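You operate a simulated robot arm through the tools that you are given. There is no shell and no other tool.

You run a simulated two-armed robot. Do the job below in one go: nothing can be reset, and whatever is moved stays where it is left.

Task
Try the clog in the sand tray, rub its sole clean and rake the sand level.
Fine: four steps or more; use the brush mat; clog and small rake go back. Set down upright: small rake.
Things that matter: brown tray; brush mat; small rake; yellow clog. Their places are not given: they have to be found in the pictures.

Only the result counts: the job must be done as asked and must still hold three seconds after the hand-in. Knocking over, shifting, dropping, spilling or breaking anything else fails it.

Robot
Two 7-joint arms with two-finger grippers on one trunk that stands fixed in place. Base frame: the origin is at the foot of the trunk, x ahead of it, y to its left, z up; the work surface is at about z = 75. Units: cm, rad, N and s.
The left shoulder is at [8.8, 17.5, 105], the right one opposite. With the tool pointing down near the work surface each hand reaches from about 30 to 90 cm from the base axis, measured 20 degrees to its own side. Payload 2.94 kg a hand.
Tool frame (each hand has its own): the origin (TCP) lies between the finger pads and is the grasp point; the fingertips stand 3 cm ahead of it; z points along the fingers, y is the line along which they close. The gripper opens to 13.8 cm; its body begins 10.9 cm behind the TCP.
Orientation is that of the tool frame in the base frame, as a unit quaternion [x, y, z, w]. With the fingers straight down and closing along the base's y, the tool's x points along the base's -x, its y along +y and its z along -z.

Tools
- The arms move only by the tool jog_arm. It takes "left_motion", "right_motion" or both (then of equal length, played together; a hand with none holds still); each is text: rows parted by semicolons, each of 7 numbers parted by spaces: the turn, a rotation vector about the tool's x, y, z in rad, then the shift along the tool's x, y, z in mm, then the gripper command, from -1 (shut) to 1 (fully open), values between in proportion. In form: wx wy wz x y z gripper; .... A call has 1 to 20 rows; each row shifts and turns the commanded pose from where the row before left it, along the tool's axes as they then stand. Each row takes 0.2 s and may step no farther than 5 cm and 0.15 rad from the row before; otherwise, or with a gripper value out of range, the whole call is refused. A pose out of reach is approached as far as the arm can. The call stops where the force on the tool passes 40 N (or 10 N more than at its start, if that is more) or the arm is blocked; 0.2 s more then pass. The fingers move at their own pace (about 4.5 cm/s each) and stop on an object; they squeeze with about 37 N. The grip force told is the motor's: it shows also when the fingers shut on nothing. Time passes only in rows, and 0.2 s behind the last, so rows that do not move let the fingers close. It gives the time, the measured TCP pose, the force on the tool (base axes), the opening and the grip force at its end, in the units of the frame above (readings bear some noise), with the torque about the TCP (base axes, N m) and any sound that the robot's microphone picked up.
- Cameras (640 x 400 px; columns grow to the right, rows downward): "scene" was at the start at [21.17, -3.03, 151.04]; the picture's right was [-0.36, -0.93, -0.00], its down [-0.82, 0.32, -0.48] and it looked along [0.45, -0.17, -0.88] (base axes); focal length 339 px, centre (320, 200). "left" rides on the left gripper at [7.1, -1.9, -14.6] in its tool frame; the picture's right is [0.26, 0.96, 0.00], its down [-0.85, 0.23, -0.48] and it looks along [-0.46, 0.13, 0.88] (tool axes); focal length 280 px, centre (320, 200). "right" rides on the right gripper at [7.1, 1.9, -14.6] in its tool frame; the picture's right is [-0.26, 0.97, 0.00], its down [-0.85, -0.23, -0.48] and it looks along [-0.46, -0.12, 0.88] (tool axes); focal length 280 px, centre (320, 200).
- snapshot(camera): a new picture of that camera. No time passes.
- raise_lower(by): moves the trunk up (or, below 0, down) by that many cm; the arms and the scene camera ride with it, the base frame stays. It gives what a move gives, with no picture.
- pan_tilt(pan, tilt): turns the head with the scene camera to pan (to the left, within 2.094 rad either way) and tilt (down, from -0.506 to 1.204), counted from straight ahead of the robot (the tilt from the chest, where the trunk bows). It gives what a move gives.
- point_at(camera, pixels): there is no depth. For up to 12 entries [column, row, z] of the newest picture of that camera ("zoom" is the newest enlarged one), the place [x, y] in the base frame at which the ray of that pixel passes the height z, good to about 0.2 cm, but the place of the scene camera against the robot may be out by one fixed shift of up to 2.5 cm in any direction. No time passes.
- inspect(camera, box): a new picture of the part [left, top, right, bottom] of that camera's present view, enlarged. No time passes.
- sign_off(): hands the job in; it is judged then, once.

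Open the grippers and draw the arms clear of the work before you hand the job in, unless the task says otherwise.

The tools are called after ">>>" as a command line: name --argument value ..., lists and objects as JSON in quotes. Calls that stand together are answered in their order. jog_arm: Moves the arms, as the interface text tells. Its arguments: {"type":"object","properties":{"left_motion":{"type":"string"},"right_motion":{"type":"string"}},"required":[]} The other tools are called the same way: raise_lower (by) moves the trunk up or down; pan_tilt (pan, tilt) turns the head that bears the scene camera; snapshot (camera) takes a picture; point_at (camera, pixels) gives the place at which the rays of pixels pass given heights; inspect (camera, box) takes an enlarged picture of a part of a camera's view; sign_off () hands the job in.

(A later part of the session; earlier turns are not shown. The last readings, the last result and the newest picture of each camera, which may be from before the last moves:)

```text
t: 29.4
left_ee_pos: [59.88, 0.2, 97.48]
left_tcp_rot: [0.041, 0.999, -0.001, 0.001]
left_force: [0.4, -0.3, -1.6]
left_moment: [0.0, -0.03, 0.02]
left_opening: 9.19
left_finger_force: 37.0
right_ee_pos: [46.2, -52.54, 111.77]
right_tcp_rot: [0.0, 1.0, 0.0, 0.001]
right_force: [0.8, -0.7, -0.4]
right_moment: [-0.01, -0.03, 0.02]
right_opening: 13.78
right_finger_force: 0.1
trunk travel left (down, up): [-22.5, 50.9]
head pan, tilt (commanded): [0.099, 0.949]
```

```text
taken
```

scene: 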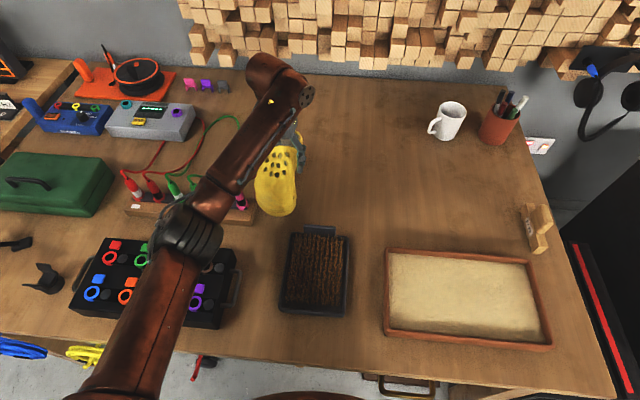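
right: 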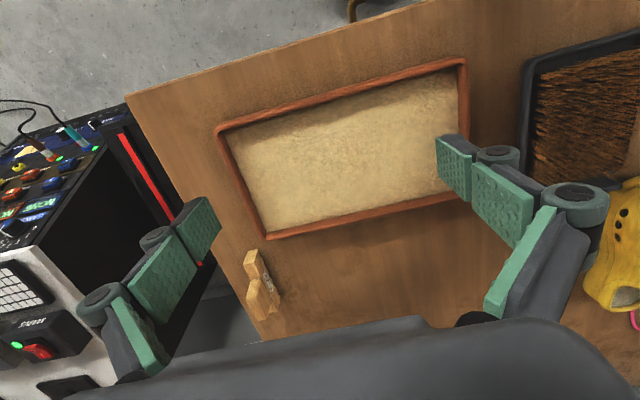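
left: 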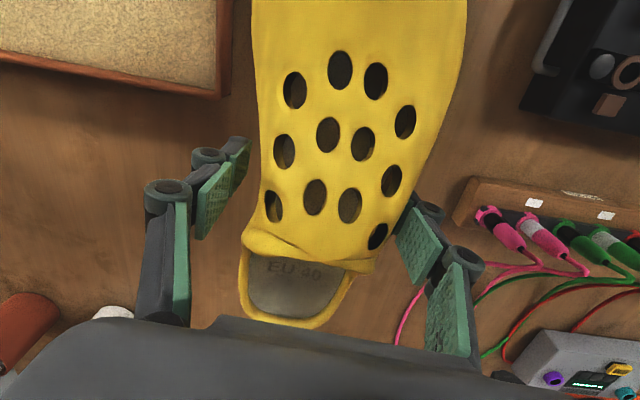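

Clog held steady. Now I turn it 90° clockwise and bring it over the tray centre at z ≈ 97.

>>> jog_arm --left_motion "0 0 0.15 0 0 0 -1; 0 0 0.15 0 0 0 -1; 0 0 0.15 0 0 0 -1; 0 0 0.15 0 0 0 -1; 0 0 0.15 0 0 0 -1; 0 0 0.15 0 0 0 -1; 0 0 0.15 0 0 0 -1; 0 0 0.15 0 0 0 -1; 0 0 0.15 0 0 0 -1; 0 0 0.15 0 0 0 -1; 0 0 0.0708 0 0 0 -1; 0 0 0 -42.5 -10.8 0 -1; 0 0 0 -42.5 -10.8 0 -1; 0 0 0 -42.5 -10.8 0 -1; 0 0 0 -42.5 -10.8 0 -1; 0 0 0 -42.5 -10.8 0 -1; 0 0 0 -42.5 -10.8 0 -1; 0 0 0 -42.5 -10.8 0 -1; 0 0 0 0 0 0 -1; 0 0 0 0 0 0 -1"

>>> pan_tilt --pan -0.5 --tilt 1.05

>>> snapshot --camera "scene"

>>> snapshot --camera "left"

>>> snapshot --camera "right"

```text
t: 33.6
left_ee_pos: [50.02, -29.14, 97.46]
left_tcp_rot: [0.735, 0.678, 0.0, -0.001]
left_force: [0.1, 0.1, -1.9]
left_moment: [-0.02, -0.01, 0.0]
left_opening: 9.18
left_finger_force: 37.2
right_ee_pos: [46.27, -52.75, 111.7]
right_tcp_rot: [0.0, 1.0, 0.001, 0.001]
right_force: [-0.4, -0.1, -0.6]
right_moment: [0.03, -0.04, -0.01]
right_opening: 13.8
right_finger_force: 0.1
trunk travel left (down, up): [-22.5, 50.9]
head pan, tilt (commanded): [0.099, 0.949]
```

```text
t: 34.6
left_ee_pos: [50.08, -29.04, 97.41]
left_tcp_rot: [0.735, 0.678, 0.0, 0.0]
left_force: [-0.1, 0.2, -1.2]
left_moment: [-0.05, -0.04, -0.02]
left_opening: 9.17
left_finger_force: 37.4
right_ee_pos: [46.2, -52.47, 111.78]
right_tcp_rot: [0.0, 1.0, 0.0, 0.0]
right_force: [-0.5, -1.1, -0.2]
right_moment: [0.0, 0.0, 0.0]
right_opening: 13.78
right_finger_force: 0.0
trunk travel left (down, up): [-22.5, 50.9]
head pan, tilt (commanded): [-0.499, 1.051]
```

```text
taken
```

scene: 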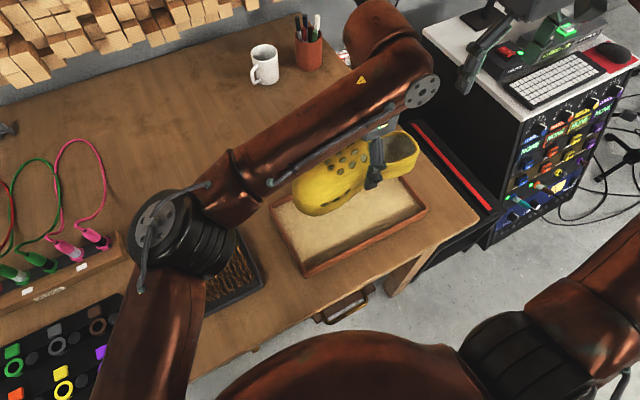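

```text
taken
```

left: 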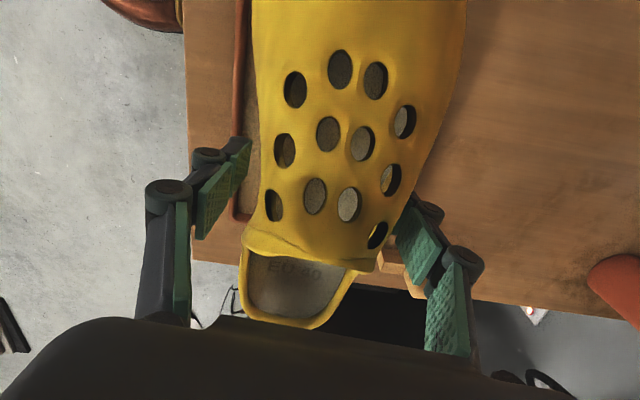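

```text
taken
```

right: 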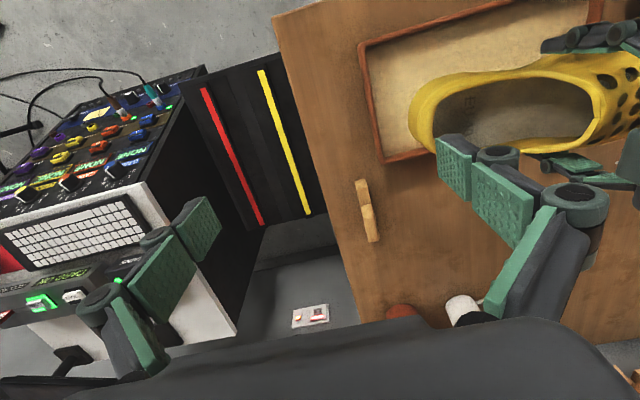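

Clog hangs over the tray. I lower it to about 2–3 cm above the rim (sole z ≈ 81.5) to check that it fits between the walls.

>>> jog_arm --left_motion "0 0 0 0 0 35 -1; 0 0 0 0 0 35 -1; 0 0 0 0 0 30 -1; 0 0 0 0 0 4 -1; 0 0 0 0 0 0 -1; 0 0 0 0 0 0 -1"

>>> snapshot --camera "scene"

>>> snapshot --camera "left"

>>> snapshot --camera "right"

>>> inspect --camera "scene" --box '[250, 120, 450, 290]'

```text
t: 36.0
left_ee_pos: [50.01, -29.05, 87.12]
left_tcp_rot: [0.735, 0.678, 0.0, 0.001]
left_force: [-1.0, 0.2, -1.8]
left_moment: [-0.01, -0.02, 0.01]
left_opening: 9.15
left_finger_force: 37.5
right_ee_pos: [46.22, -52.48, 111.69]
right_tcp_rot: [0.0, 1.0, 0.0, 0.0]
right_force: [-0.1, 0.3, 0.7]
right_moment: [0.02, 0.0, 0.01]
right_opening: 13.8
right_finger_force: 0.0
trunk travel left (down, up): [-22.5, 50.9]
head pan, tilt (commanded): [-0.499, 1.051]
```

```text
taken
```

scene: 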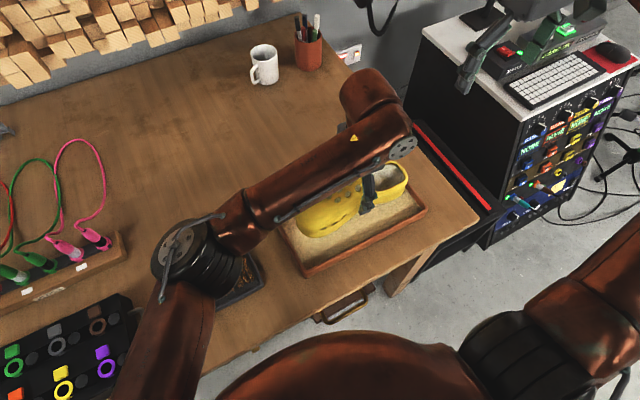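

```text
taken
```

left: 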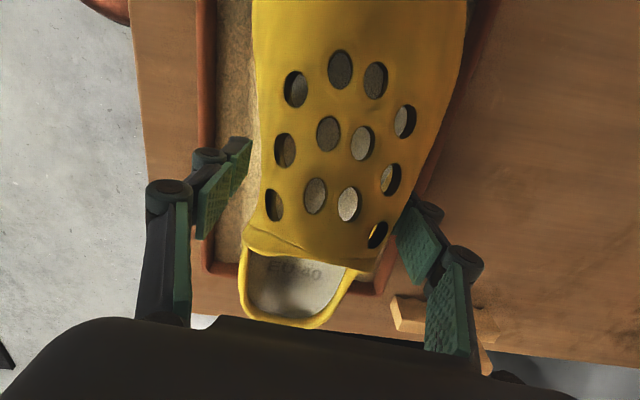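

```text
taken
```

right: 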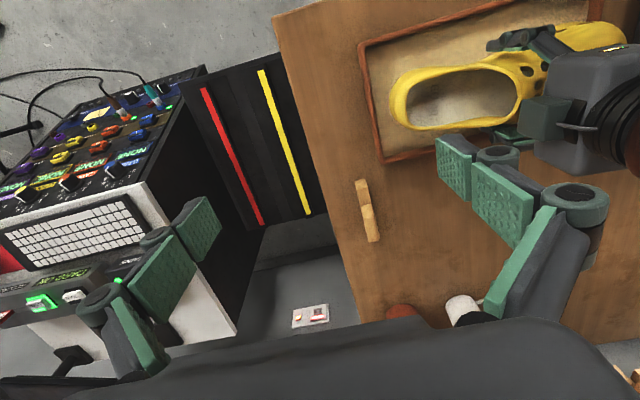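

```text
2.35 times, centred on (350, 205) of scene
```

zoom: 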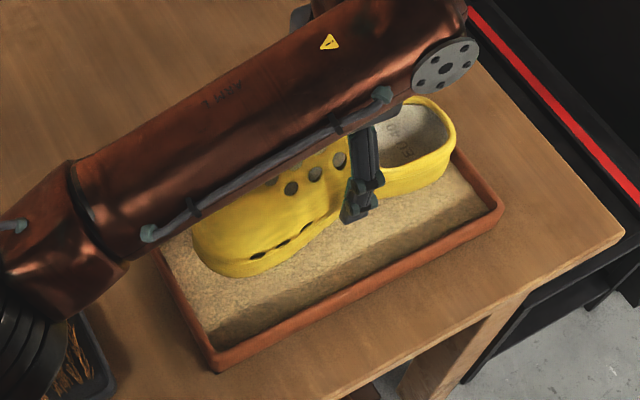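

It fits between the walls with about 2 cm to spare at each end. I lower in small rows at the centre to find the sand's height by force.

>>> jog_arm --left_motion "0 0 0 0 0 10 -1; 0 0 0 0 0 10 -1; 0 0 0 0 0 5 -1; 0 0 0 0 0 5 -1; 0 0 0 0 0 0 -1"

```text
t: 37.2
left_ee_pos: [49.99, -29.05, 84.01]
left_tcp_rot: [0.735, 0.678, 0.0, 0.001]
left_force: [-0.5, 0.6, -1.6]
left_moment: [-0.04, -0.02, 0.0]
left_opening: 9.13
left_finger_force: 37.2
right_ee_pos: [46.28, -52.59, 111.69]
right_tcp_rot: [0.0, 1.0, -0.001, 0.0]
right_force: [-0.1, -0.8, 0.0]
right_moment: [0.01, 0.01, 0.0]
right_opening: 13.81
right_finger_force: 0.0
trunk travel left (down, up): [-22.5, 50.9]
head pan, tilt (commanded): [-0.499, 1.051]
```

No contact yet with the sole at about z 78.5; I go on down in 4 mm rows.

>>> jog_arm --left_motion "0 0 0 0 0 4 -1; 0 0 0 0 0 4 -1; 0 0 0 0 0 0 -1"

>>> inspect --camera "scene" --box '[250, 120, 450, 290]'

```text
t: 38.0
left_ee_pos: [50.02, -29.01, 83.33]
left_tcp_rot: [0.735, 0.678, 0.0, 0.0]
left_force: [-0.8, 1.1, -1.5]
left_moment: [-0.03, -0.02, -0.01]
left_opening: 9.15
left_finger_force: 37.1
right_ee_pos: [46.21, -52.59, 111.81]
right_tcp_rot: [0.0, 1.0, -0.001, 0.001]
right_force: [0.3, -0.7, 1.7]
right_moment: [-0.01, -0.05, 0.04]
right_opening: 13.8
right_finger_force: 0.0
trunk travel left (down, up): [-22.5, 50.9]
head pan, tilt (commanded): [-0.499, 1.051]
```

```text
2.35 times, centred on (350, 205) of scene
```

zoom: 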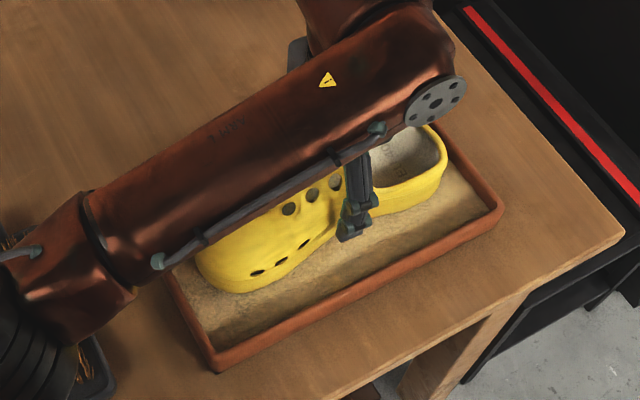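

Still free; I continue down.

>>> jog_arm --left_motion "0 0 0 0 0 4 -1; 0 0 0 0 0 4 -1; 0 0 0 0 0 0 -1"

>>> jog_arm --left_motion "0 0 0 0 0 3 -1; 0 0 0 0 0 3 -1; 0 0 0 0 0 0 -1"

>>> inspect --camera "scene" --box '[250, 120, 450, 290]'

```text
t: 38.8
left_ee_pos: [50.06, -29.0, 82.53]
left_tcp_rot: [0.735, 0.678, 0.0, 0.0]
left_force: [-0.2, -0.6, -1.3]
left_moment: [-0.02, 0.01, 0.0]
left_opening: 9.1
left_finger_force: 37.4
right_ee_pos: [46.24, -52.45, 111.83]
right_tcp_rot: [0.001, 1.0, 0.0, 0.0]
right_force: [0.0, -0.8, 0.2]
right_moment: [0.02, -0.03, 0.02]
right_opening: 13.79
right_finger_force: 0.1
trunk travel left (down, up): [-22.5, 50.9]
head pan, tilt (commanded): [-0.499, 1.051]
```

```text
t: 39.6
left_ee_pos: [49.97, -28.96, 82.21]
left_tcp_rot: [0.736, 0.677, 0.001, 0.003]
left_force: [5.0, -1.5, 34.8]
left_moment: [0.51, 1.24, -0.03]
left_opening: 9.11
left_finger_force: 37.4
right_ee_pos: [46.02, -52.28, 111.89]
right_tcp_rot: [0.0, 1.0, 0.0, 0.001]
right_force: [-0.9, -0.7, -0.6]
right_moment: [-0.01, 0.0, 0.0]
right_opening: 13.79
right_finger_force: 0.0
trunk travel left (down, up): [-22.5, 50.9]
head pan, tilt (commanded): [-0.499, 1.051]
```

```text
2.35 times, centred on (350, 205) of scene
```

zoom: 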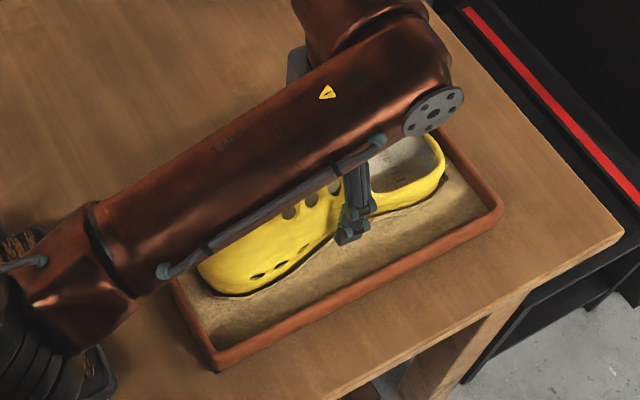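

Contact: 35 N at TCP z ≈ 82.2 (sole ≈ 76.7). That's a step; I lift 4 cm and look at the print and at how the clog sits in the hand.

>>> jog_arm --left_motion "0 0 0 0 0 -10 -1; 0 0 0 0 0 -30 -1; 0 0 0 0 0 -20 -1; 0 0 0 0 0 0 -1; 0 0 0 0 0 0 -1"

>>> snapshot --camera "left"

>>> snapshot --camera "right"

>>> inspect --camera "scene" --box '[250, 120, 450, 290]'

```text
t: 40.8
left_ee_pos: [49.92, -28.88, 88.02]
left_tcp_rot: [0.735, 0.678, 0.0, -0.002]
left_force: [-0.1, -1.0, -1.4]
left_moment: [-0.04, -0.01, 0.0]
left_opening: 9.09
left_finger_force: 37.1
right_ee_pos: [46.1, -52.6, 111.78]
right_tcp_rot: [0.0, 1.0, 0.0, 0.0]
right_force: [-0.5, 0.2, 0.3]
right_moment: [0.0, -0.02, -0.01]
right_opening: 13.79
right_finger_force: 0.1
trunk travel left (down, up): [-22.5, 50.9]
head pan, tilt (commanded): [-0.499, 1.051]
```

```text
taken
```

left: 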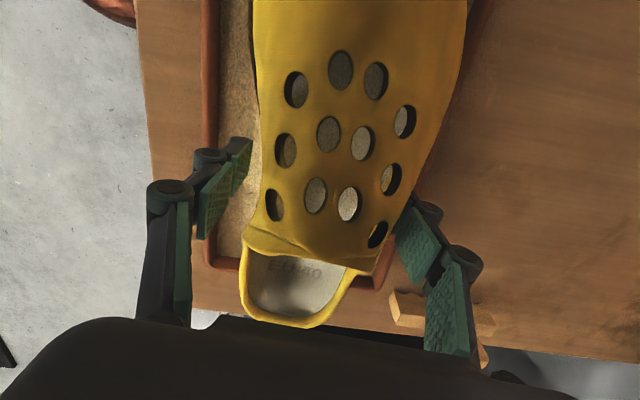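

```text
taken
```

right: 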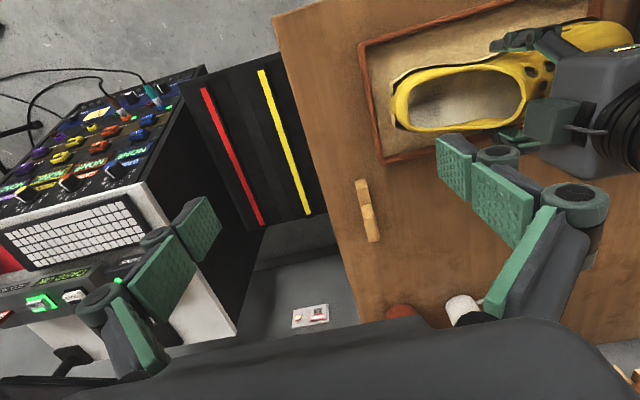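

```text
2.35 times, centred on (350, 205) of scene
```

zoom: 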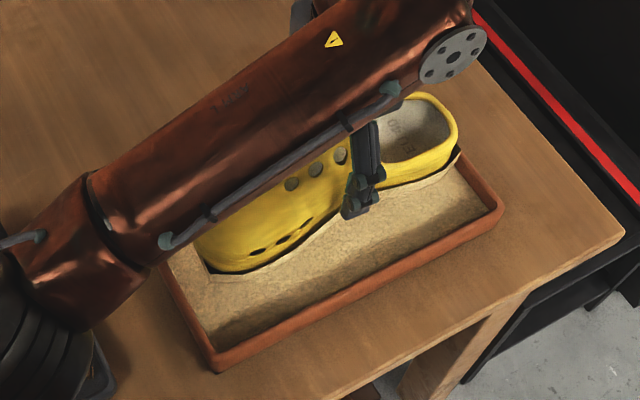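

A clear clog-shaped print shows, and the clog has not slipped. Second step: 1.7 cm toward me (x ≈ 48.2), press at commanded z ≈ 82.1, dwell, lift.

>>> jog_arm --left_motion "0 0 0 -2 -17 0 -1; 0 0 0 0 0 0 -1; 0 0 0 0 0 25 -1; 0 0 0 0 0 20 -1; 0 0 0 0 0 9 -1; 0 0 0 0 0 4 -1; 0 0 0 0 0 0 -1"

>>> inspect --camera "scene" --box '[250, 120, 450, 290]'

```text
t: 42.4
left_ee_pos: [48.26, -29.0, 82.26]
left_tcp_rot: [0.735, 0.678, 0.0, 0.001]
left_force: [3.6, -1.3, 15.7]
left_moment: [0.47, 0.59, -0.12]
left_opening: 9.08
left_finger_force: 37.2
right_ee_pos: [46.22, -52.4, 111.77]
right_tcp_rot: [0.0, 1.0, 0.0, 0.0]
right_force: [-0.3, -0.4, 0.1]
right_moment: [-0.03, 0.04, 0.01]
right_opening: 13.79
right_finger_force: 0.1
trunk travel left (down, up): [-22.5, 50.9]
head pan, tilt (commanded): [-0.499, 1.051]
```

```text
2.35 times, centred on (350, 205) of scene
```

zoom: 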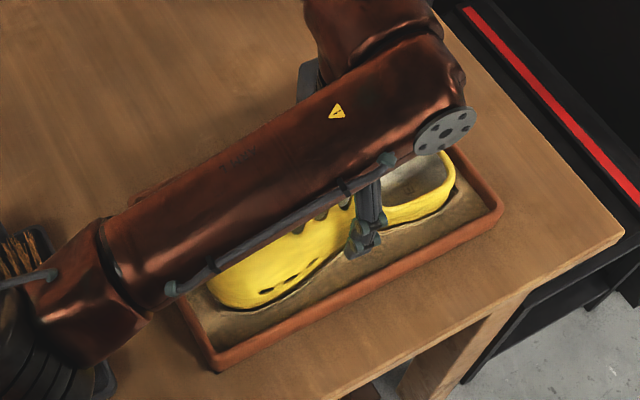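

Second contact at about 17 N; I press 1.5 mm more for a clear print, then lift and move to the far side (x ≈ 51.8) and press there.

>>> jog_arm --left_motion "0 0 0 0 0 1.5 -1; 0 0 0 0 0 0 -1; 0 0 0 0 0 -15 -1; 0 0 0 0 0 -25 -1; 0 0 0 0 0 -20 -1; 0 0 0 0 0 0 -1"

>>> jog_arm --left_motion "0 0 0 3 35 0 -1; 0 0 0 0 0 0 -1; 0 0 0 0 0 25 -1; 0 0 0 0 0 20 -1; 0 0 0 0 0 9 -1; 0 0 0 0 0 5 -1; 0 0 0 0 0 0 -1"

>>> inspect --camera "scene" --box '[250, 120, 450, 290]'

```text
t: 43.8
left_ee_pos: [48.34, -29.02, 87.95]
left_tcp_rot: [0.735, 0.679, 0.0, -0.001]
left_force: [0.0, 0.4, -2.2]
left_moment: [-0.04, 0.01, 0.02]
left_opening: 9.09
left_finger_force: 37.2
right_ee_pos: [46.29, -52.5, 111.69]
right_tcp_rot: [0.0, 1.0, 0.0, 0.0]
right_force: [0.2, -0.5, 0.1]
right_moment: [0.03, -0.02, -0.02]
right_opening: 13.8
right_finger_force: 0.0
trunk travel left (down, up): [-22.5, 50.9]
head pan, tilt (commanded): [-0.499, 1.051]
```

```text
t: 45.4
left_ee_pos: [51.83, -28.83, 82.27]
left_tcp_rot: [0.735, 0.678, 0.001, 0.001]
left_force: [3.4, -1.0, 16.9]
left_moment: [0.26, 0.59, 0.0]
left_opening: 9.04
left_finger_force: 36.7
right_ee_pos: [46.14, -52.64, 111.84]
right_tcp_rot: [0.0, 1.0, 0.0, 0.0]
right_force: [0.9, -0.4, 0.0]
right_moment: [0.05, -0.01, 0.01]
right_opening: 13.83
right_finger_force: 0.1
trunk travel left (down, up): [-22.5, 50.9]
head pan, tilt (commanded): [-0.499, 1.051]
```

```text
2.35 times, centred on (350, 205) of scene
```

zoom: 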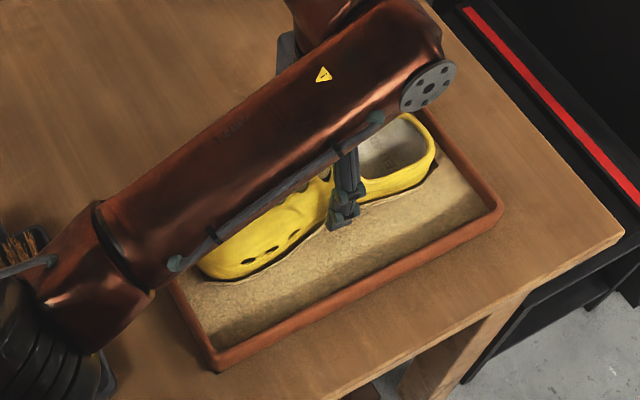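

Third contact is made at x ≈ 51.8. I press slightly more, lift, and do the fourth step at about (48.6,−30.2).

>>> jog_arm --left_motion "0 0 0 0 0 1.5 -1; 0 0 0 0 0 0 -1; 0 0 0 0 0 -15 -1; 0 0 0 0 0 -25 -1; 0 0 0 0 0 -20 -1; 0 0 0 0 0 0 -1"

>>> jog_arm --left_motion "0 0 0 -16 -31 0 -1; 0 0 0 0 0 0 -1; 0 0 0 0 0 25 -1; 0 0 0 0 0 20 -1; 0 0 0 0 0 9 -1; 0 0 0 0 0 5 -1; 0 0 0 0 0 0 -1"

>>> snapshot --camera "left"

>>> inspect --camera "scene" --box '[250, 120, 450, 290]'

```text
t: 46.8
left_ee_pos: [51.85, -29.12, 88.01]
left_tcp_rot: [0.735, 0.678, 0.0, -0.001]
left_force: [0.5, -0.6, -2.6]
left_moment: [-0.04, -0.02, 0.01]
left_opening: 9.08
left_finger_force: 37.1
right_ee_pos: [46.2, -52.54, 111.88]
right_tcp_rot: [0.0, 1.0, 0.0, 0.0]
right_force: [0.4, 0.3, -0.4]
right_moment: [-0.01, -0.03, -0.02]
right_opening: 13.83
right_finger_force: 0.0
trunk travel left (down, up): [-22.5, 50.9]
head pan, tilt (commanded): [-0.499, 1.051]
```

```text
t: 48.4
left_ee_pos: [48.48, -30.25, 82.44]
left_tcp_rot: [0.735, 0.678, 0.0, 0.002]
left_force: [3.8, -2.5, 24.9]
left_moment: [0.37, 0.9, 0.03]
left_opening: 9.03
left_finger_force: 37.1
right_ee_pos: [46.21, -52.59, 111.95]
right_tcp_rot: [0.001, 1.0, 0.0, 0.001]
right_force: [0.0, -0.7, -0.5]
right_moment: [0.02, 0.0, -0.03]
right_opening: 13.8
right_finger_force: 0.1
trunk travel left (down, up): [-22.5, 50.9]
head pan, tilt (commanded): [-0.499, 1.051]
```

```text
taken
```

left: 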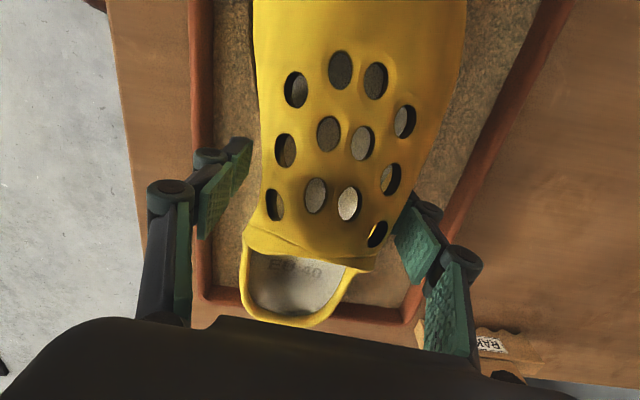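

```text
2.35 times, centred on (350, 205) of scene
```

zoom: 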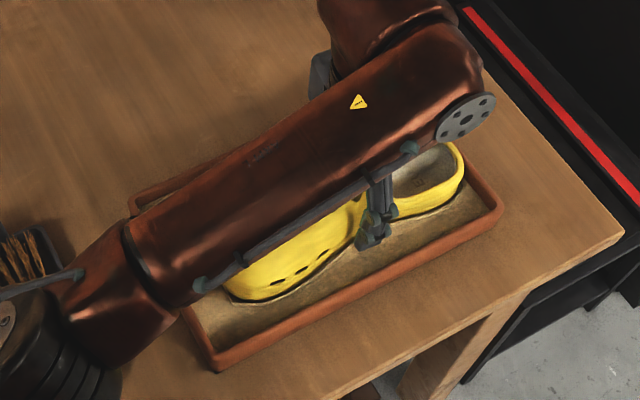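

Fourth contact at 25 N. I lift, and add two more steps at (51.6,−28.0) and (50,−29.5) to be safe.

>>> jog_arm --left_motion "0 0 0 0 0 -15 -1; 0 0 0 0 0 -25 -1; 0 0 0 0 0 -19 -1; 0 0 0 25 29 0 -1; 0 0 0 0 0 0 -1; 0 0 0 0 0 25 -1; 0 0 0 0 0 20 -1; 0 0 0 0 0 9 -1; 0 0 0 0 0 5 -1; 0 0 0 0 0 0 -1; 0 0 0 0 0 0 -1"

>>> jog_arm --left_motion "0 0 0 0 0 -15 -1; 0 0 0 0 0 -25 -1; 0 0 0 0 0 -19 -1; 0 0 0 -17 -15 0 -1; 0 0 0 0 0 0 -1; 0 0 0 0 0 25 -1; 0 0 0 0 0 20 -1; 0 0 0 0 0 9 -1; 0 0 0 0 0 5 -1; 0 0 0 0 0 0 -1; 0 0 0 0 0 0 -1"

>>> jog_arm --left_motion "0 0 0 0 0 -15 -1; 0 0 0 0 0 -30 -1; 0 0 0 0 0 -40 -1; 0 0 0 0 0 -40 -1; 0 0 0 0 0 0 -1; 0 0 0 0 0 0 -1"

>>> snapshot --camera "right"

>>> snapshot --camera "scene"

>>> snapshot --camera "left"

```text
t: 50.8
left_ee_pos: [51.54, -27.97, 82.37]
left_tcp_rot: [0.735, 0.678, 0.001, 0.002]
left_force: [8.3, -3.5, 35.0]
left_moment: [0.46, 1.13, 0.12]
left_opening: 9.06
left_finger_force: 37.1
right_ee_pos: [46.07, -52.33, 111.93]
right_tcp_rot: [0.0, 1.0, 0.0, 0.001]
right_force: [-0.7, -0.6, -0.1]
right_moment: [0.0, 0.01, -0.05]
right_opening: 13.77
right_finger_force: 0.1
trunk travel left (down, up): [-22.5, 50.9]
head pan, tilt (commanded): [-0.499, 1.051]
```

```text
t: 53.2
left_ee_pos: [50.14, -29.66, 82.26]
left_tcp_rot: [0.735, 0.678, 0.0, 0.003]
left_force: [6.4, -4.4, 36.8]
left_moment: [0.42, 1.28, 0.14]
left_opening: 9.05
left_finger_force: 37.1
right_ee_pos: [46.15, -52.52, 111.89]
right_tcp_rot: [0.0, 1.0, 0.0, 0.001]
right_force: [0.9, 0.7, 0.1]
right_moment: [0.01, -0.01, -0.01]
right_opening: 13.8
right_finger_force: 0.0
trunk travel left (down, up): [-22.5, 50.9]
head pan, tilt (commanded): [-0.499, 1.051]
```

```text
t: 54.6
left_ee_pos: [50.01, -29.6, 94.47]
left_tcp_rot: [0.735, 0.678, 0.0, 0.0]
left_force: [0.6, -0.3, -1.4]
left_moment: [-0.05, -0.02, -0.02]
left_opening: 8.99
left_finger_force: 37.3
right_ee_pos: [46.14, -52.56, 111.74]
right_tcp_rot: [0.0, 1.0, -0.001, 0.0]
right_force: [-0.1, 0.5, 0.1]
right_moment: [-0.03, -0.02, -0.04]
right_opening: 13.83
right_finger_force: 0.1
trunk travel left (down, up): [-22.5, 50.9]
head pan, tilt (commanded): [-0.499, 1.051]
```

```text
taken
```

right: 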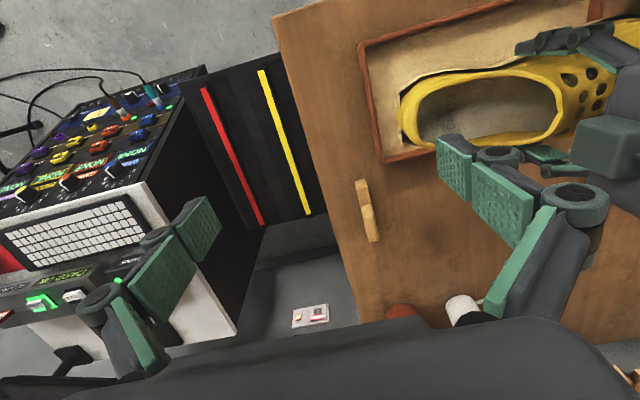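

```text
taken
```

scene: 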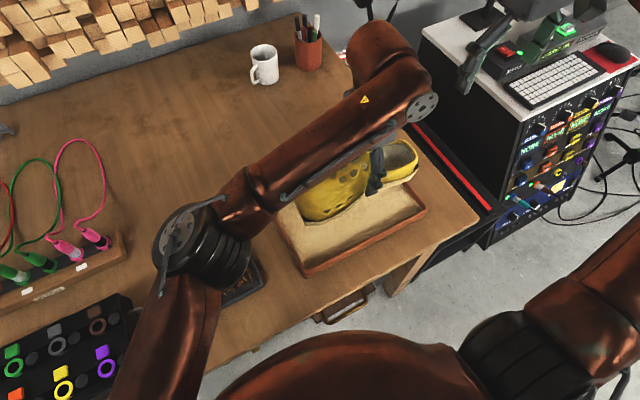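

```text
taken
```

left: 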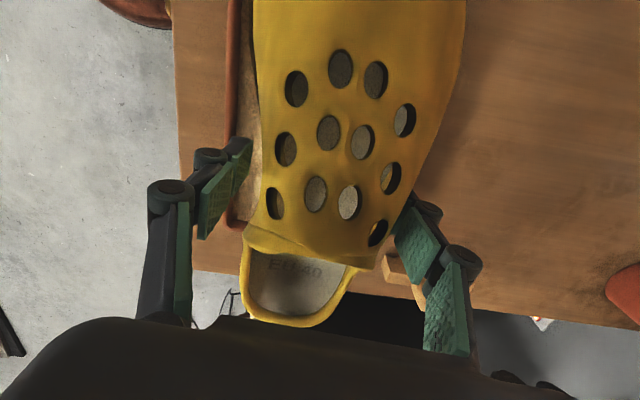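

Six steps done and the clog is still firmly held. I move it off the tray to (58,0), turn it back so its length runs along x, and look at the tray and mat.

>>> jog_arm --left_motion "0 0 0 0 0 -30 -1; 0 0 0 43 8 0 -1; 0 0 0 43 8 0 -1; 0 0 0 43 8 0 -1; 0 0 0 43 8 0 -1; 0 0 0 43 8 0 -1; 0 0 0 43 8 0 -1; 0 0 0 43 8 0 -1; 0 0 -0.15 0 0 0 -1; 0 0 -0.15 0 0 0 -1; 0 0 -0.15 0 0 0 -1; 0 0 -0.15 0 0 0 -1; 0 0 -0.15 0 0 0 -1; 0 0 -0.15 0 0 0 -1; 0 0 -0.15 0 0 0 -1; 0 0 -0.15 0 0 0 -1; 0 0 -0.15 0 0 0 -1; 0 0 -0.15 0 0 0 -1; 0 0 -0.0708 0 0 0 -1; 0 0 0 0 0 0 -1"

>>> snapshot --camera "scene"

>>> snapshot --camera "left"

>>> snapshot --camera "right"

```text
t: 58.8
left_ee_pos: [58.04, -0.05, 97.6]
left_tcp_rot: [0.039, 0.999, 0.0, 0.0]
left_force: [0.0, 0.0, -2.0]
left_moment: [0.02, -0.02, 0.0]
left_opening: 9.02
left_finger_force: 37.0
right_ee_pos: [46.22, -52.54, 111.71]
right_tcp_rot: [0.0, 1.0, -0.001, 0.0]
right_force: [-0.2, -0.5, -0.2]
right_moment: [-0.03, -0.03, -0.01]
right_opening: 13.8
right_finger_force: 0.0
trunk travel left (down, up): [-22.5, 50.9]
head pan, tilt (commanded): [-0.499, 1.051]
```

```text
taken
```

scene: 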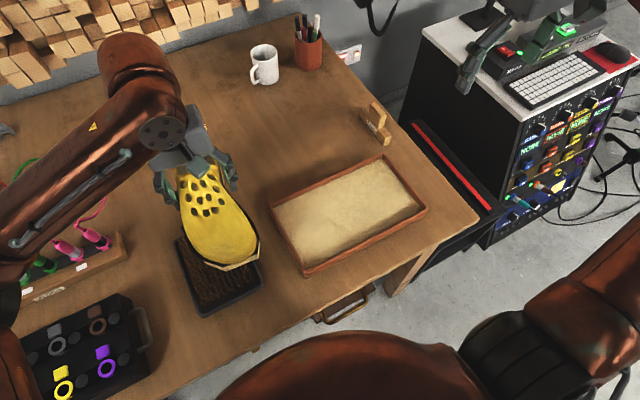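

```text
taken
```

left: 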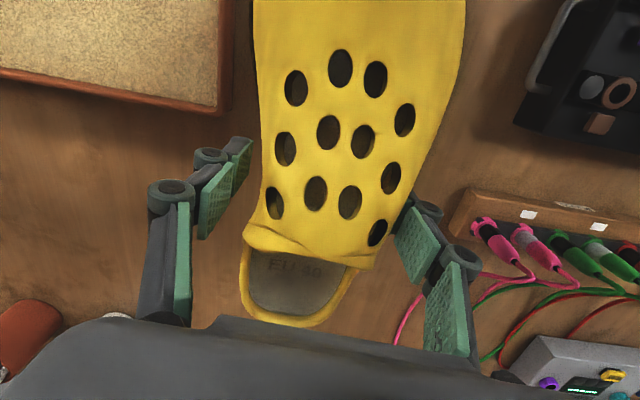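

```text
taken
```

right: 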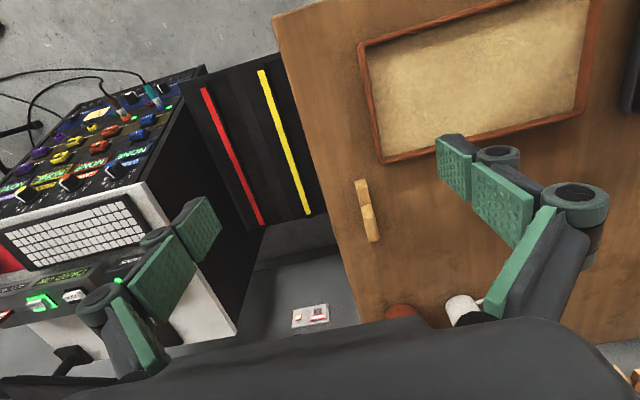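

The tray is visible again; I zoom on the sand for prints and on the clog's sole edge.

>>> inspect --camera "scene" --box '[260, 140, 440, 285]'

>>> inspect --camera "scene" --box '[140, 130, 290, 320]'

>>> inspect --camera "right" --box '[340, 0, 600, 170]'

```text
2.76 times, centred on (350, 212) of scene
```

zoom: 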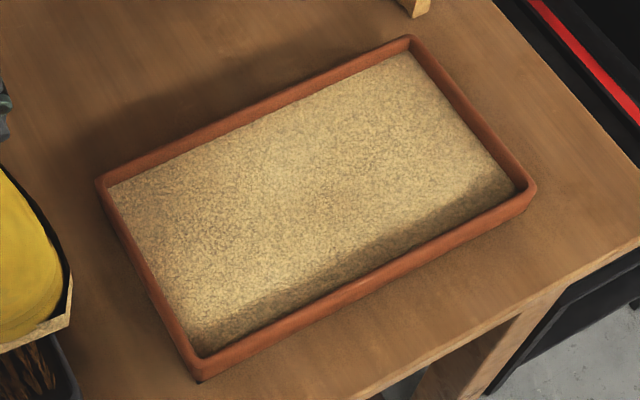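

```text
2.11 times, centred on (215, 225) of scene
```

zoom: 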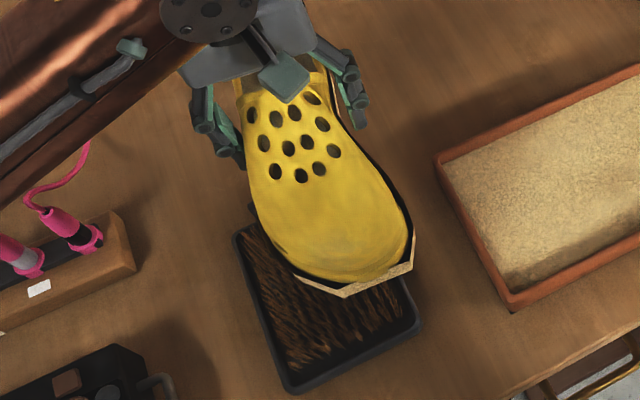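

```text
2.35 times, centred on (470, 85) of right
```

zoom: 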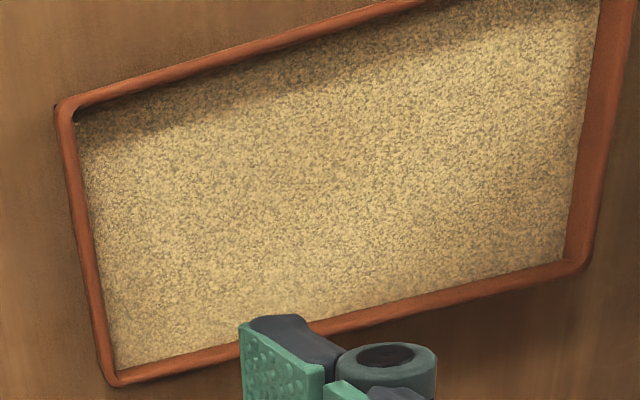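

A sand-coloured layer now sticks under the sole. I bring the clog over the mat at about (54,4.8) and lower the sole to z ≈ 82.

>>> jog_arm --left_motion "0 0 0 22 22.5 0 -1; 0 0 0 21.5 22.5 0 -1; 0 0 0 0 0 35 -1; 0 0 0 0 0 35 -1; 0 0 0 0 0 30 -1; 0 0 0 0 0 0 -1; 0 0 0 0 0 0 -1"

>>> pan_tilt --pan 0.0 --tilt 1.05

>>> snapshot --camera "scene"

>>> snapshot --camera "left"

>>> inspect --camera "scene" --box '[200, 160, 400, 330]'

```text
t: 60.4
left_ee_pos: [53.93, 4.73, 87.59]
left_tcp_rot: [0.04, 0.999, 0.0, 0.0]
left_force: [-0.5, 0.6, -1.2]
left_moment: [0.03, 0.03, -0.04]
left_opening: 9.0
left_finger_force: 36.9
right_ee_pos: [46.17, -52.56, 111.72]
right_tcp_rot: [-0.001, 1.0, 0.0, 0.001]
right_force: [-0.5, 0.6, 0.0]
right_moment: [0.01, 0.03, -0.03]
right_opening: 13.8
right_finger_force: 0.0
trunk travel left (down, up): [-22.5, 50.9]
head pan, tilt (commanded): [-0.499, 1.051]
```

```text
t: 61.4
left_ee_pos: [54.04, 4.7, 87.63]
left_tcp_rot: [0.04, 0.999, -0.001, 0.0]
left_force: [1.1, 0.7, -2.4]
left_moment: [0.03, -0.04, -0.02]
left_opening: 9.01
left_finger_force: 37.0
right_ee_pos: [46.24, -52.44, 111.9]
right_tcp_rot: [-0.001, 1.0, 0.0, -0.001]
right_force: [-0.3, -0.8, -0.4]
right_moment: [0.03, 0.0, 0.01]
right_opening: 13.79
right_finger_force: 0.0
trunk travel left (down, up): [-22.5, 50.9]
head pan, tilt (commanded): [0.0, 1.051]
```

```text
taken
```

scene: 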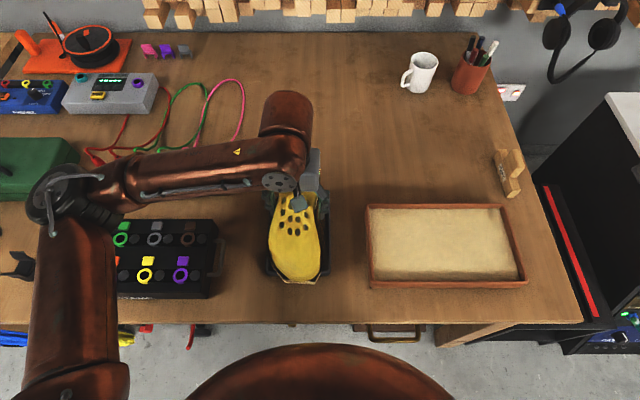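

```text
taken
```

left: 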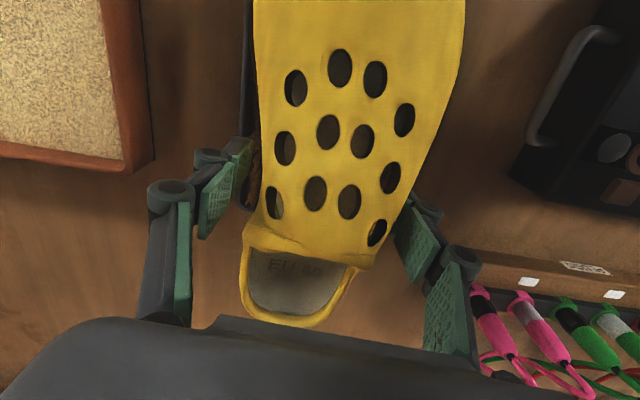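

```text
2.35 times, centred on (300, 245) of scene
```

zoom: 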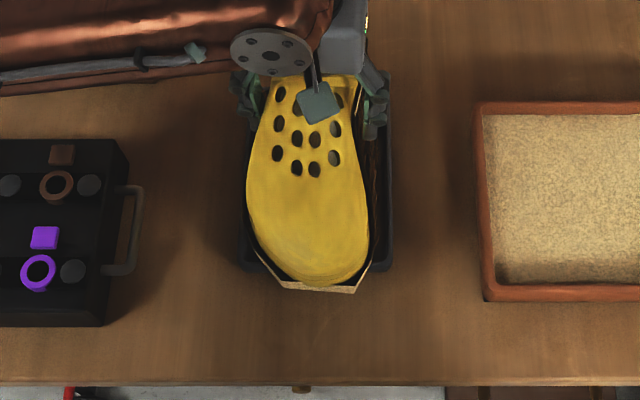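

Aligned over the mat. I lower gently to find the bristle contact.

>>> jog_arm --left_motion "0 0 0 0 0 10 -1; 0 0 0 0 0 8 -1; 0 0 0 0 0 4 -1; 0 0 0 0 0 0 -1"

>>> jog_arm --left_motion "0 0 0 0 0 4 -1; 0 0 0 0 0 3 -1; 0 0 0 0 0 0 -1"

```text
t: 62.3
left_ee_pos: [54.05, 4.67, 86.02]
left_tcp_rot: [0.041, 0.999, -0.002, 0.004]
left_force: [-6.3, 2.8, 21.9]
left_moment: [0.52, 0.49, 0.13]
left_opening: 9.01
left_finger_force: 37.6
right_ee_pos: [46.03, -52.44, 111.85]
right_tcp_rot: [-0.001, 1.0, 0.0, 0.001]
right_force: [0.3, 0.3, -0.3]
right_moment: [-0.01, 0.02, -0.02]
right_opening: 13.79
right_finger_force: 0.1
trunk travel left (down, up): [-22.5, 50.9]
head pan, tilt (commanded): [0.0, 1.051]
stopped in row 4 (left hand): the force on the tool passed its limit at 43 N (the readings are from after the stop); the commanded pose is now the measured one
```

```text
t: 62.7
left_ee_pos: [54.18, 4.76, 86.0]
left_tcp_rot: [0.042, 0.999, -0.002, 0.008]
left_force: [-9.0, 3.6, 19.3]
left_moment: [0.56, 0.2, 0.27]
left_opening: 8.98
left_finger_force: 37.1
right_ee_pos: [46.06, -52.47, 111.81]
right_tcp_rot: [-0.001, 1.0, 0.0, 0.0]
right_force: [0.2, -0.1, 0.3]
right_moment: [-0.01, 0.04, 0.0]
right_opening: 13.8
right_finger_force: 0.0
trunk travel left (down, up): [-22.5, 50.9]
head pan, tilt (commanded): [0.0, 1.051]
stopped in row 1 (left hand): the force on the tool passed its limit at 43 N (the readings are from after the stop); the commanded pose is now the measured one
```

Contact came earlier than expected, at TCP z ≈ 86.1 (bristles at z ≈ 80.5). I lift 2 cm and check mat and clog.

>>> jog_arm --left_motion "0 0 0 0 0 -5 -1; 0 0 0 0 0 -15 -1; 0 0 0 0 0 0 -1; 0 0 0 0 0 0 -1"

>>> snapshot --camera "left"

>>> inspect --camera "scene" --box '[200, 160, 400, 330]'

```text
t: 63.7
left_ee_pos: [54.36, 4.8, 87.74]
left_tcp_rot: [0.041, 0.999, -0.001, 0.005]
left_force: [0.4, -0.2, -1.5]
left_moment: [-0.02, -0.07, -0.01]
left_opening: 8.98
left_finger_force: 36.7
right_ee_pos: [46.11, -52.5, 111.71]
right_tcp_rot: [0.0, 1.0, 0.0, 0.0]
right_force: [-0.4, 0.0, 0.0]
right_moment: [0.01, 0.0, 0.01]
right_opening: 13.82
right_finger_force: 0.1
trunk travel left (down, up): [-22.5, 50.9]
head pan, tilt (commanded): [0.0, 1.051]
```

```text
taken
```

left: 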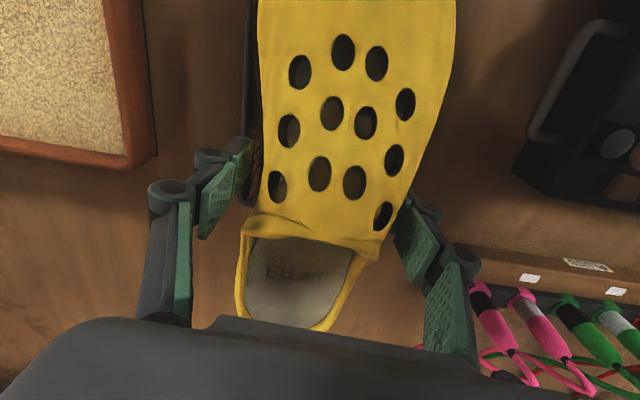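

```text
2.35 times, centred on (300, 245) of scene
```

zoom: 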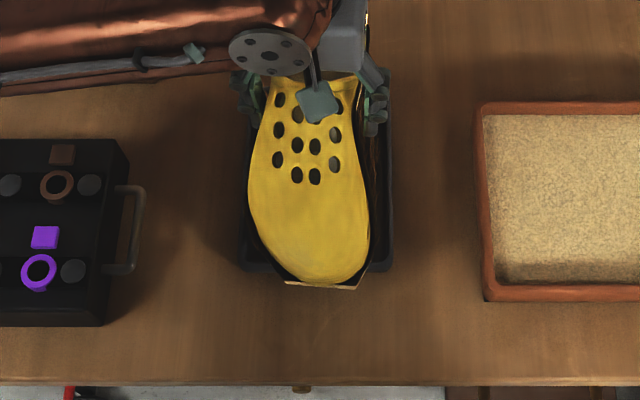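

The clog tipped a little toe-down in the grip; its heel seems to have hit the raised tab behind the mat. I raise the clog and bring the right hand's camera to the mat's right side, turned to look left, to see the mat's shape.

>>> jog_arm --left_motion "0 0 0 0 0 -40 -1; 0 0 0 0 0 -40 -1; 0 0 0 0 0 -40 -1; 0 0 0 0 0 -40 -1; 0 0 0 0 0 0 -1"

>>> jog_arm --right_motion "0 0 0 -10.2 40 17.5 1; 0 0 0 -10.2 40 17.5 1; 0 0 0 -10.2 40 17.5 1; 0 0 0 -10.2 40 17.5 1; 0 0 0 -10.2 40 17.5 1; 0 0 0 -10.2 35 17.5 1; 0 0 0 -10.2 30 17.5 1; 0 0 0 -10.2 30 17.5 1; 0 0 -0.14 0 0 0 1; 0 0 -0.14 0 0 0 1; 0 0 -0.14 0 0 0 1; 0 0 -0.14 0 0 0 1; 0 0 -0.14 0 0 0 1; 0 0 -0.14 0 0 0 1; 0 0 -0.14 0 0 0 1; 0 0 -0.14 0 0 0 1; 0 0 -0.14 0 0 0 1; 0 0 -0.14 0 0 0 1; 0 0 0 0 0 0 1; 0 0 0 0 0 0 1"

>>> snapshot --camera "right"

>>> snapshot --camera "scene"

```text
t: 64.9
left_ee_pos: [54.13, 4.8, 103.66]
left_tcp_rot: [0.041, 0.999, -0.003, 0.006]
left_force: [0.2, -0.1, -1.7]
left_moment: [-0.02, -0.03, -0.03]
left_opening: 9.0
left_finger_force: 37.0
right_ee_pos: [46.32, -52.42, 111.72]
right_tcp_rot: [0.0, 1.0, 0.0, 0.0]
right_force: [-0.7, -0.9, 0.1]
right_moment: [-0.02, -0.03, -0.02]
right_opening: 13.82
right_finger_force: 0.0
trunk travel left (down, up): [-22.5, 50.9]
head pan, tilt (commanded): [0.0, 1.051]
```

```text
t: 69.1
left_ee_pos: [54.12, 4.7, 103.69]
left_tcp_rot: [0.04, 0.999, -0.002, 0.006]
left_force: [-0.6, -0.2, -2.0]
left_moment: [0.0, 0.0, -0.01]
left_opening: 8.96
left_finger_force: 37.5
right_ee_pos: [54.31, -22.88, 97.71]
right_tcp_rot: [-0.645, 0.764, -0.001, 0.0]
right_force: [0.8, -0.3, 0.3]
right_moment: [0.02, -0.02, 0.03]
right_opening: 13.8
right_finger_force: 0.2
trunk travel left (down, up): [-22.5, 50.9]
head pan, tilt (commanded): [0.0, 1.051]
```

```text
taken
```

right: 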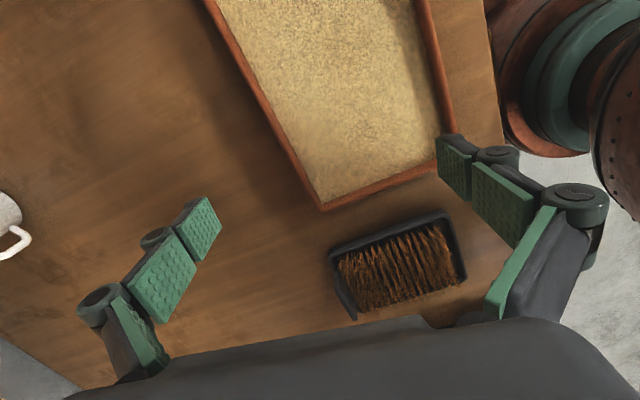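

```text
taken
```

scene: 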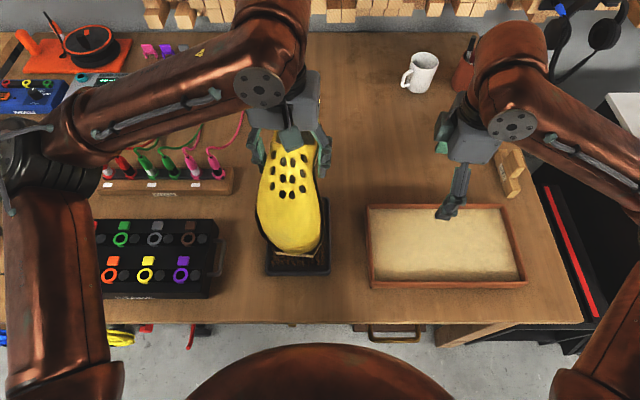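

The right camera now sees the mat at (400,260); I zoom in on it.

>>> inspect --camera "right" --box '[310, 200, 490, 325]'

>>> inspect --camera "scene" --box '[210, 110, 370, 290]'

```text
3.20 times, centred on (400, 262) of right
```

zoom: 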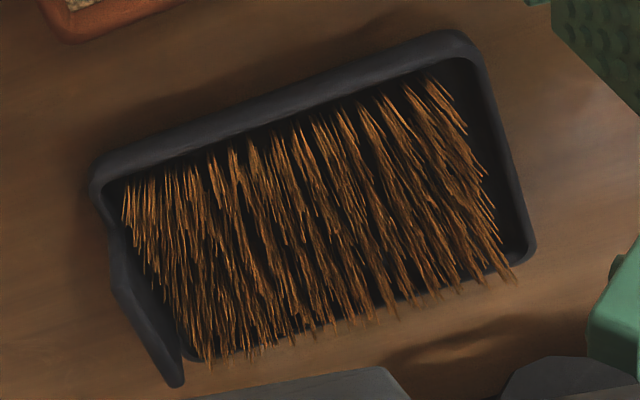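

```text
2.22 times, centred on (290, 200) of scene
```

zoom: 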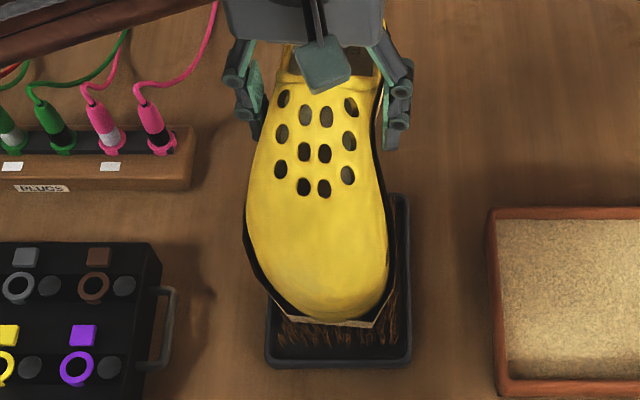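

The mat has an upright plate behind it (x ≈ 62, y 1–8.6, top z ≈ 81.3), which the heel hit; bristles lie in front of it. I bring the clog nearer (TCP x ≈ 46.5) so the heel stays in front of the plate, and pitch the hand 0.12 rad to level the sole again.

>>> jog_arm --left_motion "0 0 0 38 0 20 -1; 0 0 0 38 2 20 -1; 0 0 0 0 0 40 -1; 0 0 0 0 0 35 -1; 0 0.06 0 0 0 0 -1; 0 0.06 0 0 0 0 -1; 0 0 0 0 0 0 -1; 0 0 0 0 0 0 -1"

>>> snapshot --camera "right"

>>> snapshot --camera "scene"

>>> snapshot --camera "left"

```text
t: 70.9
left_ee_pos: [46.74, 5.51, 92.17]
left_tcp_rot: [0.041, 0.998, 0.001, -0.054]
left_force: [-0.5, 0.5, -1.7]
left_moment: [0.04, -0.05, -0.02]
left_opening: 8.94
left_finger_force: 37.0
right_ee_pos: [54.3, -22.88, 97.75]
right_tcp_rot: [-0.644, 0.765, 0.0, 0.0]
right_force: [0.2, 0.0, 0.0]
right_moment: [-0.03, 0.01, 0.01]
right_opening: 13.78
right_finger_force: 0.1
trunk travel left (down, up): [-22.5, 50.9]
head pan, tilt (commanded): [0.0, 1.051]
```

```text
taken
```

right: 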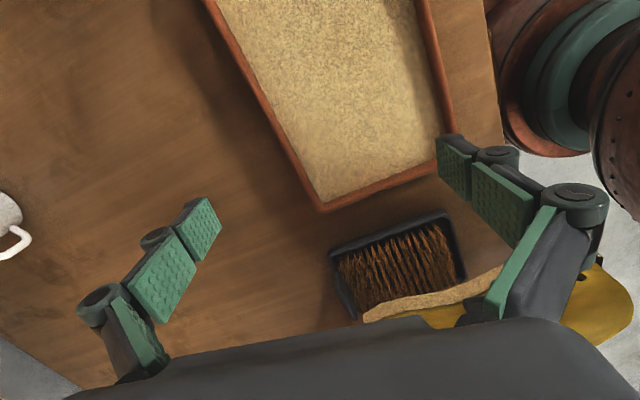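

```text
taken
```

scene: 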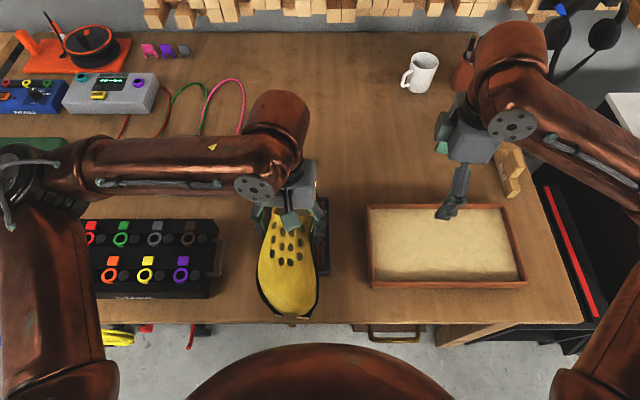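

```text
taken
```

left: 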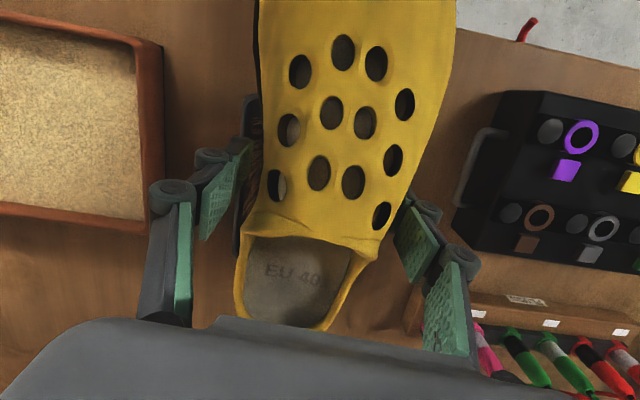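

The right camera now sees the sand layer under the sole near (430,300). I zoom in on it.

>>> inspect --camera "right" --box '[320, 200, 520, 325]'

>>> inspect --camera "scene" --box '[220, 180, 360, 330]'

```text
3.20 times, centred on (420, 262) of right
```

zoom: 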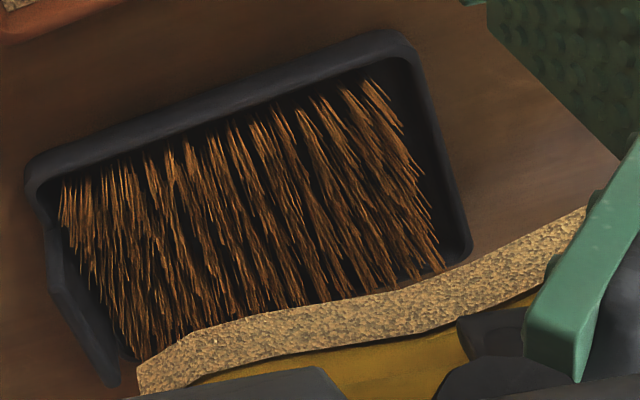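

```text
2.67 times, centred on (290, 255) of scene
```

zoom: 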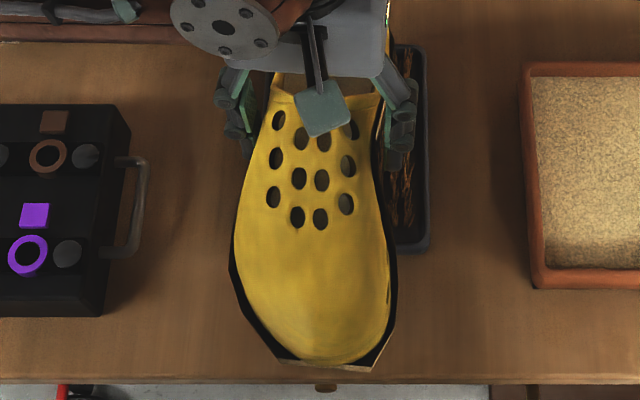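

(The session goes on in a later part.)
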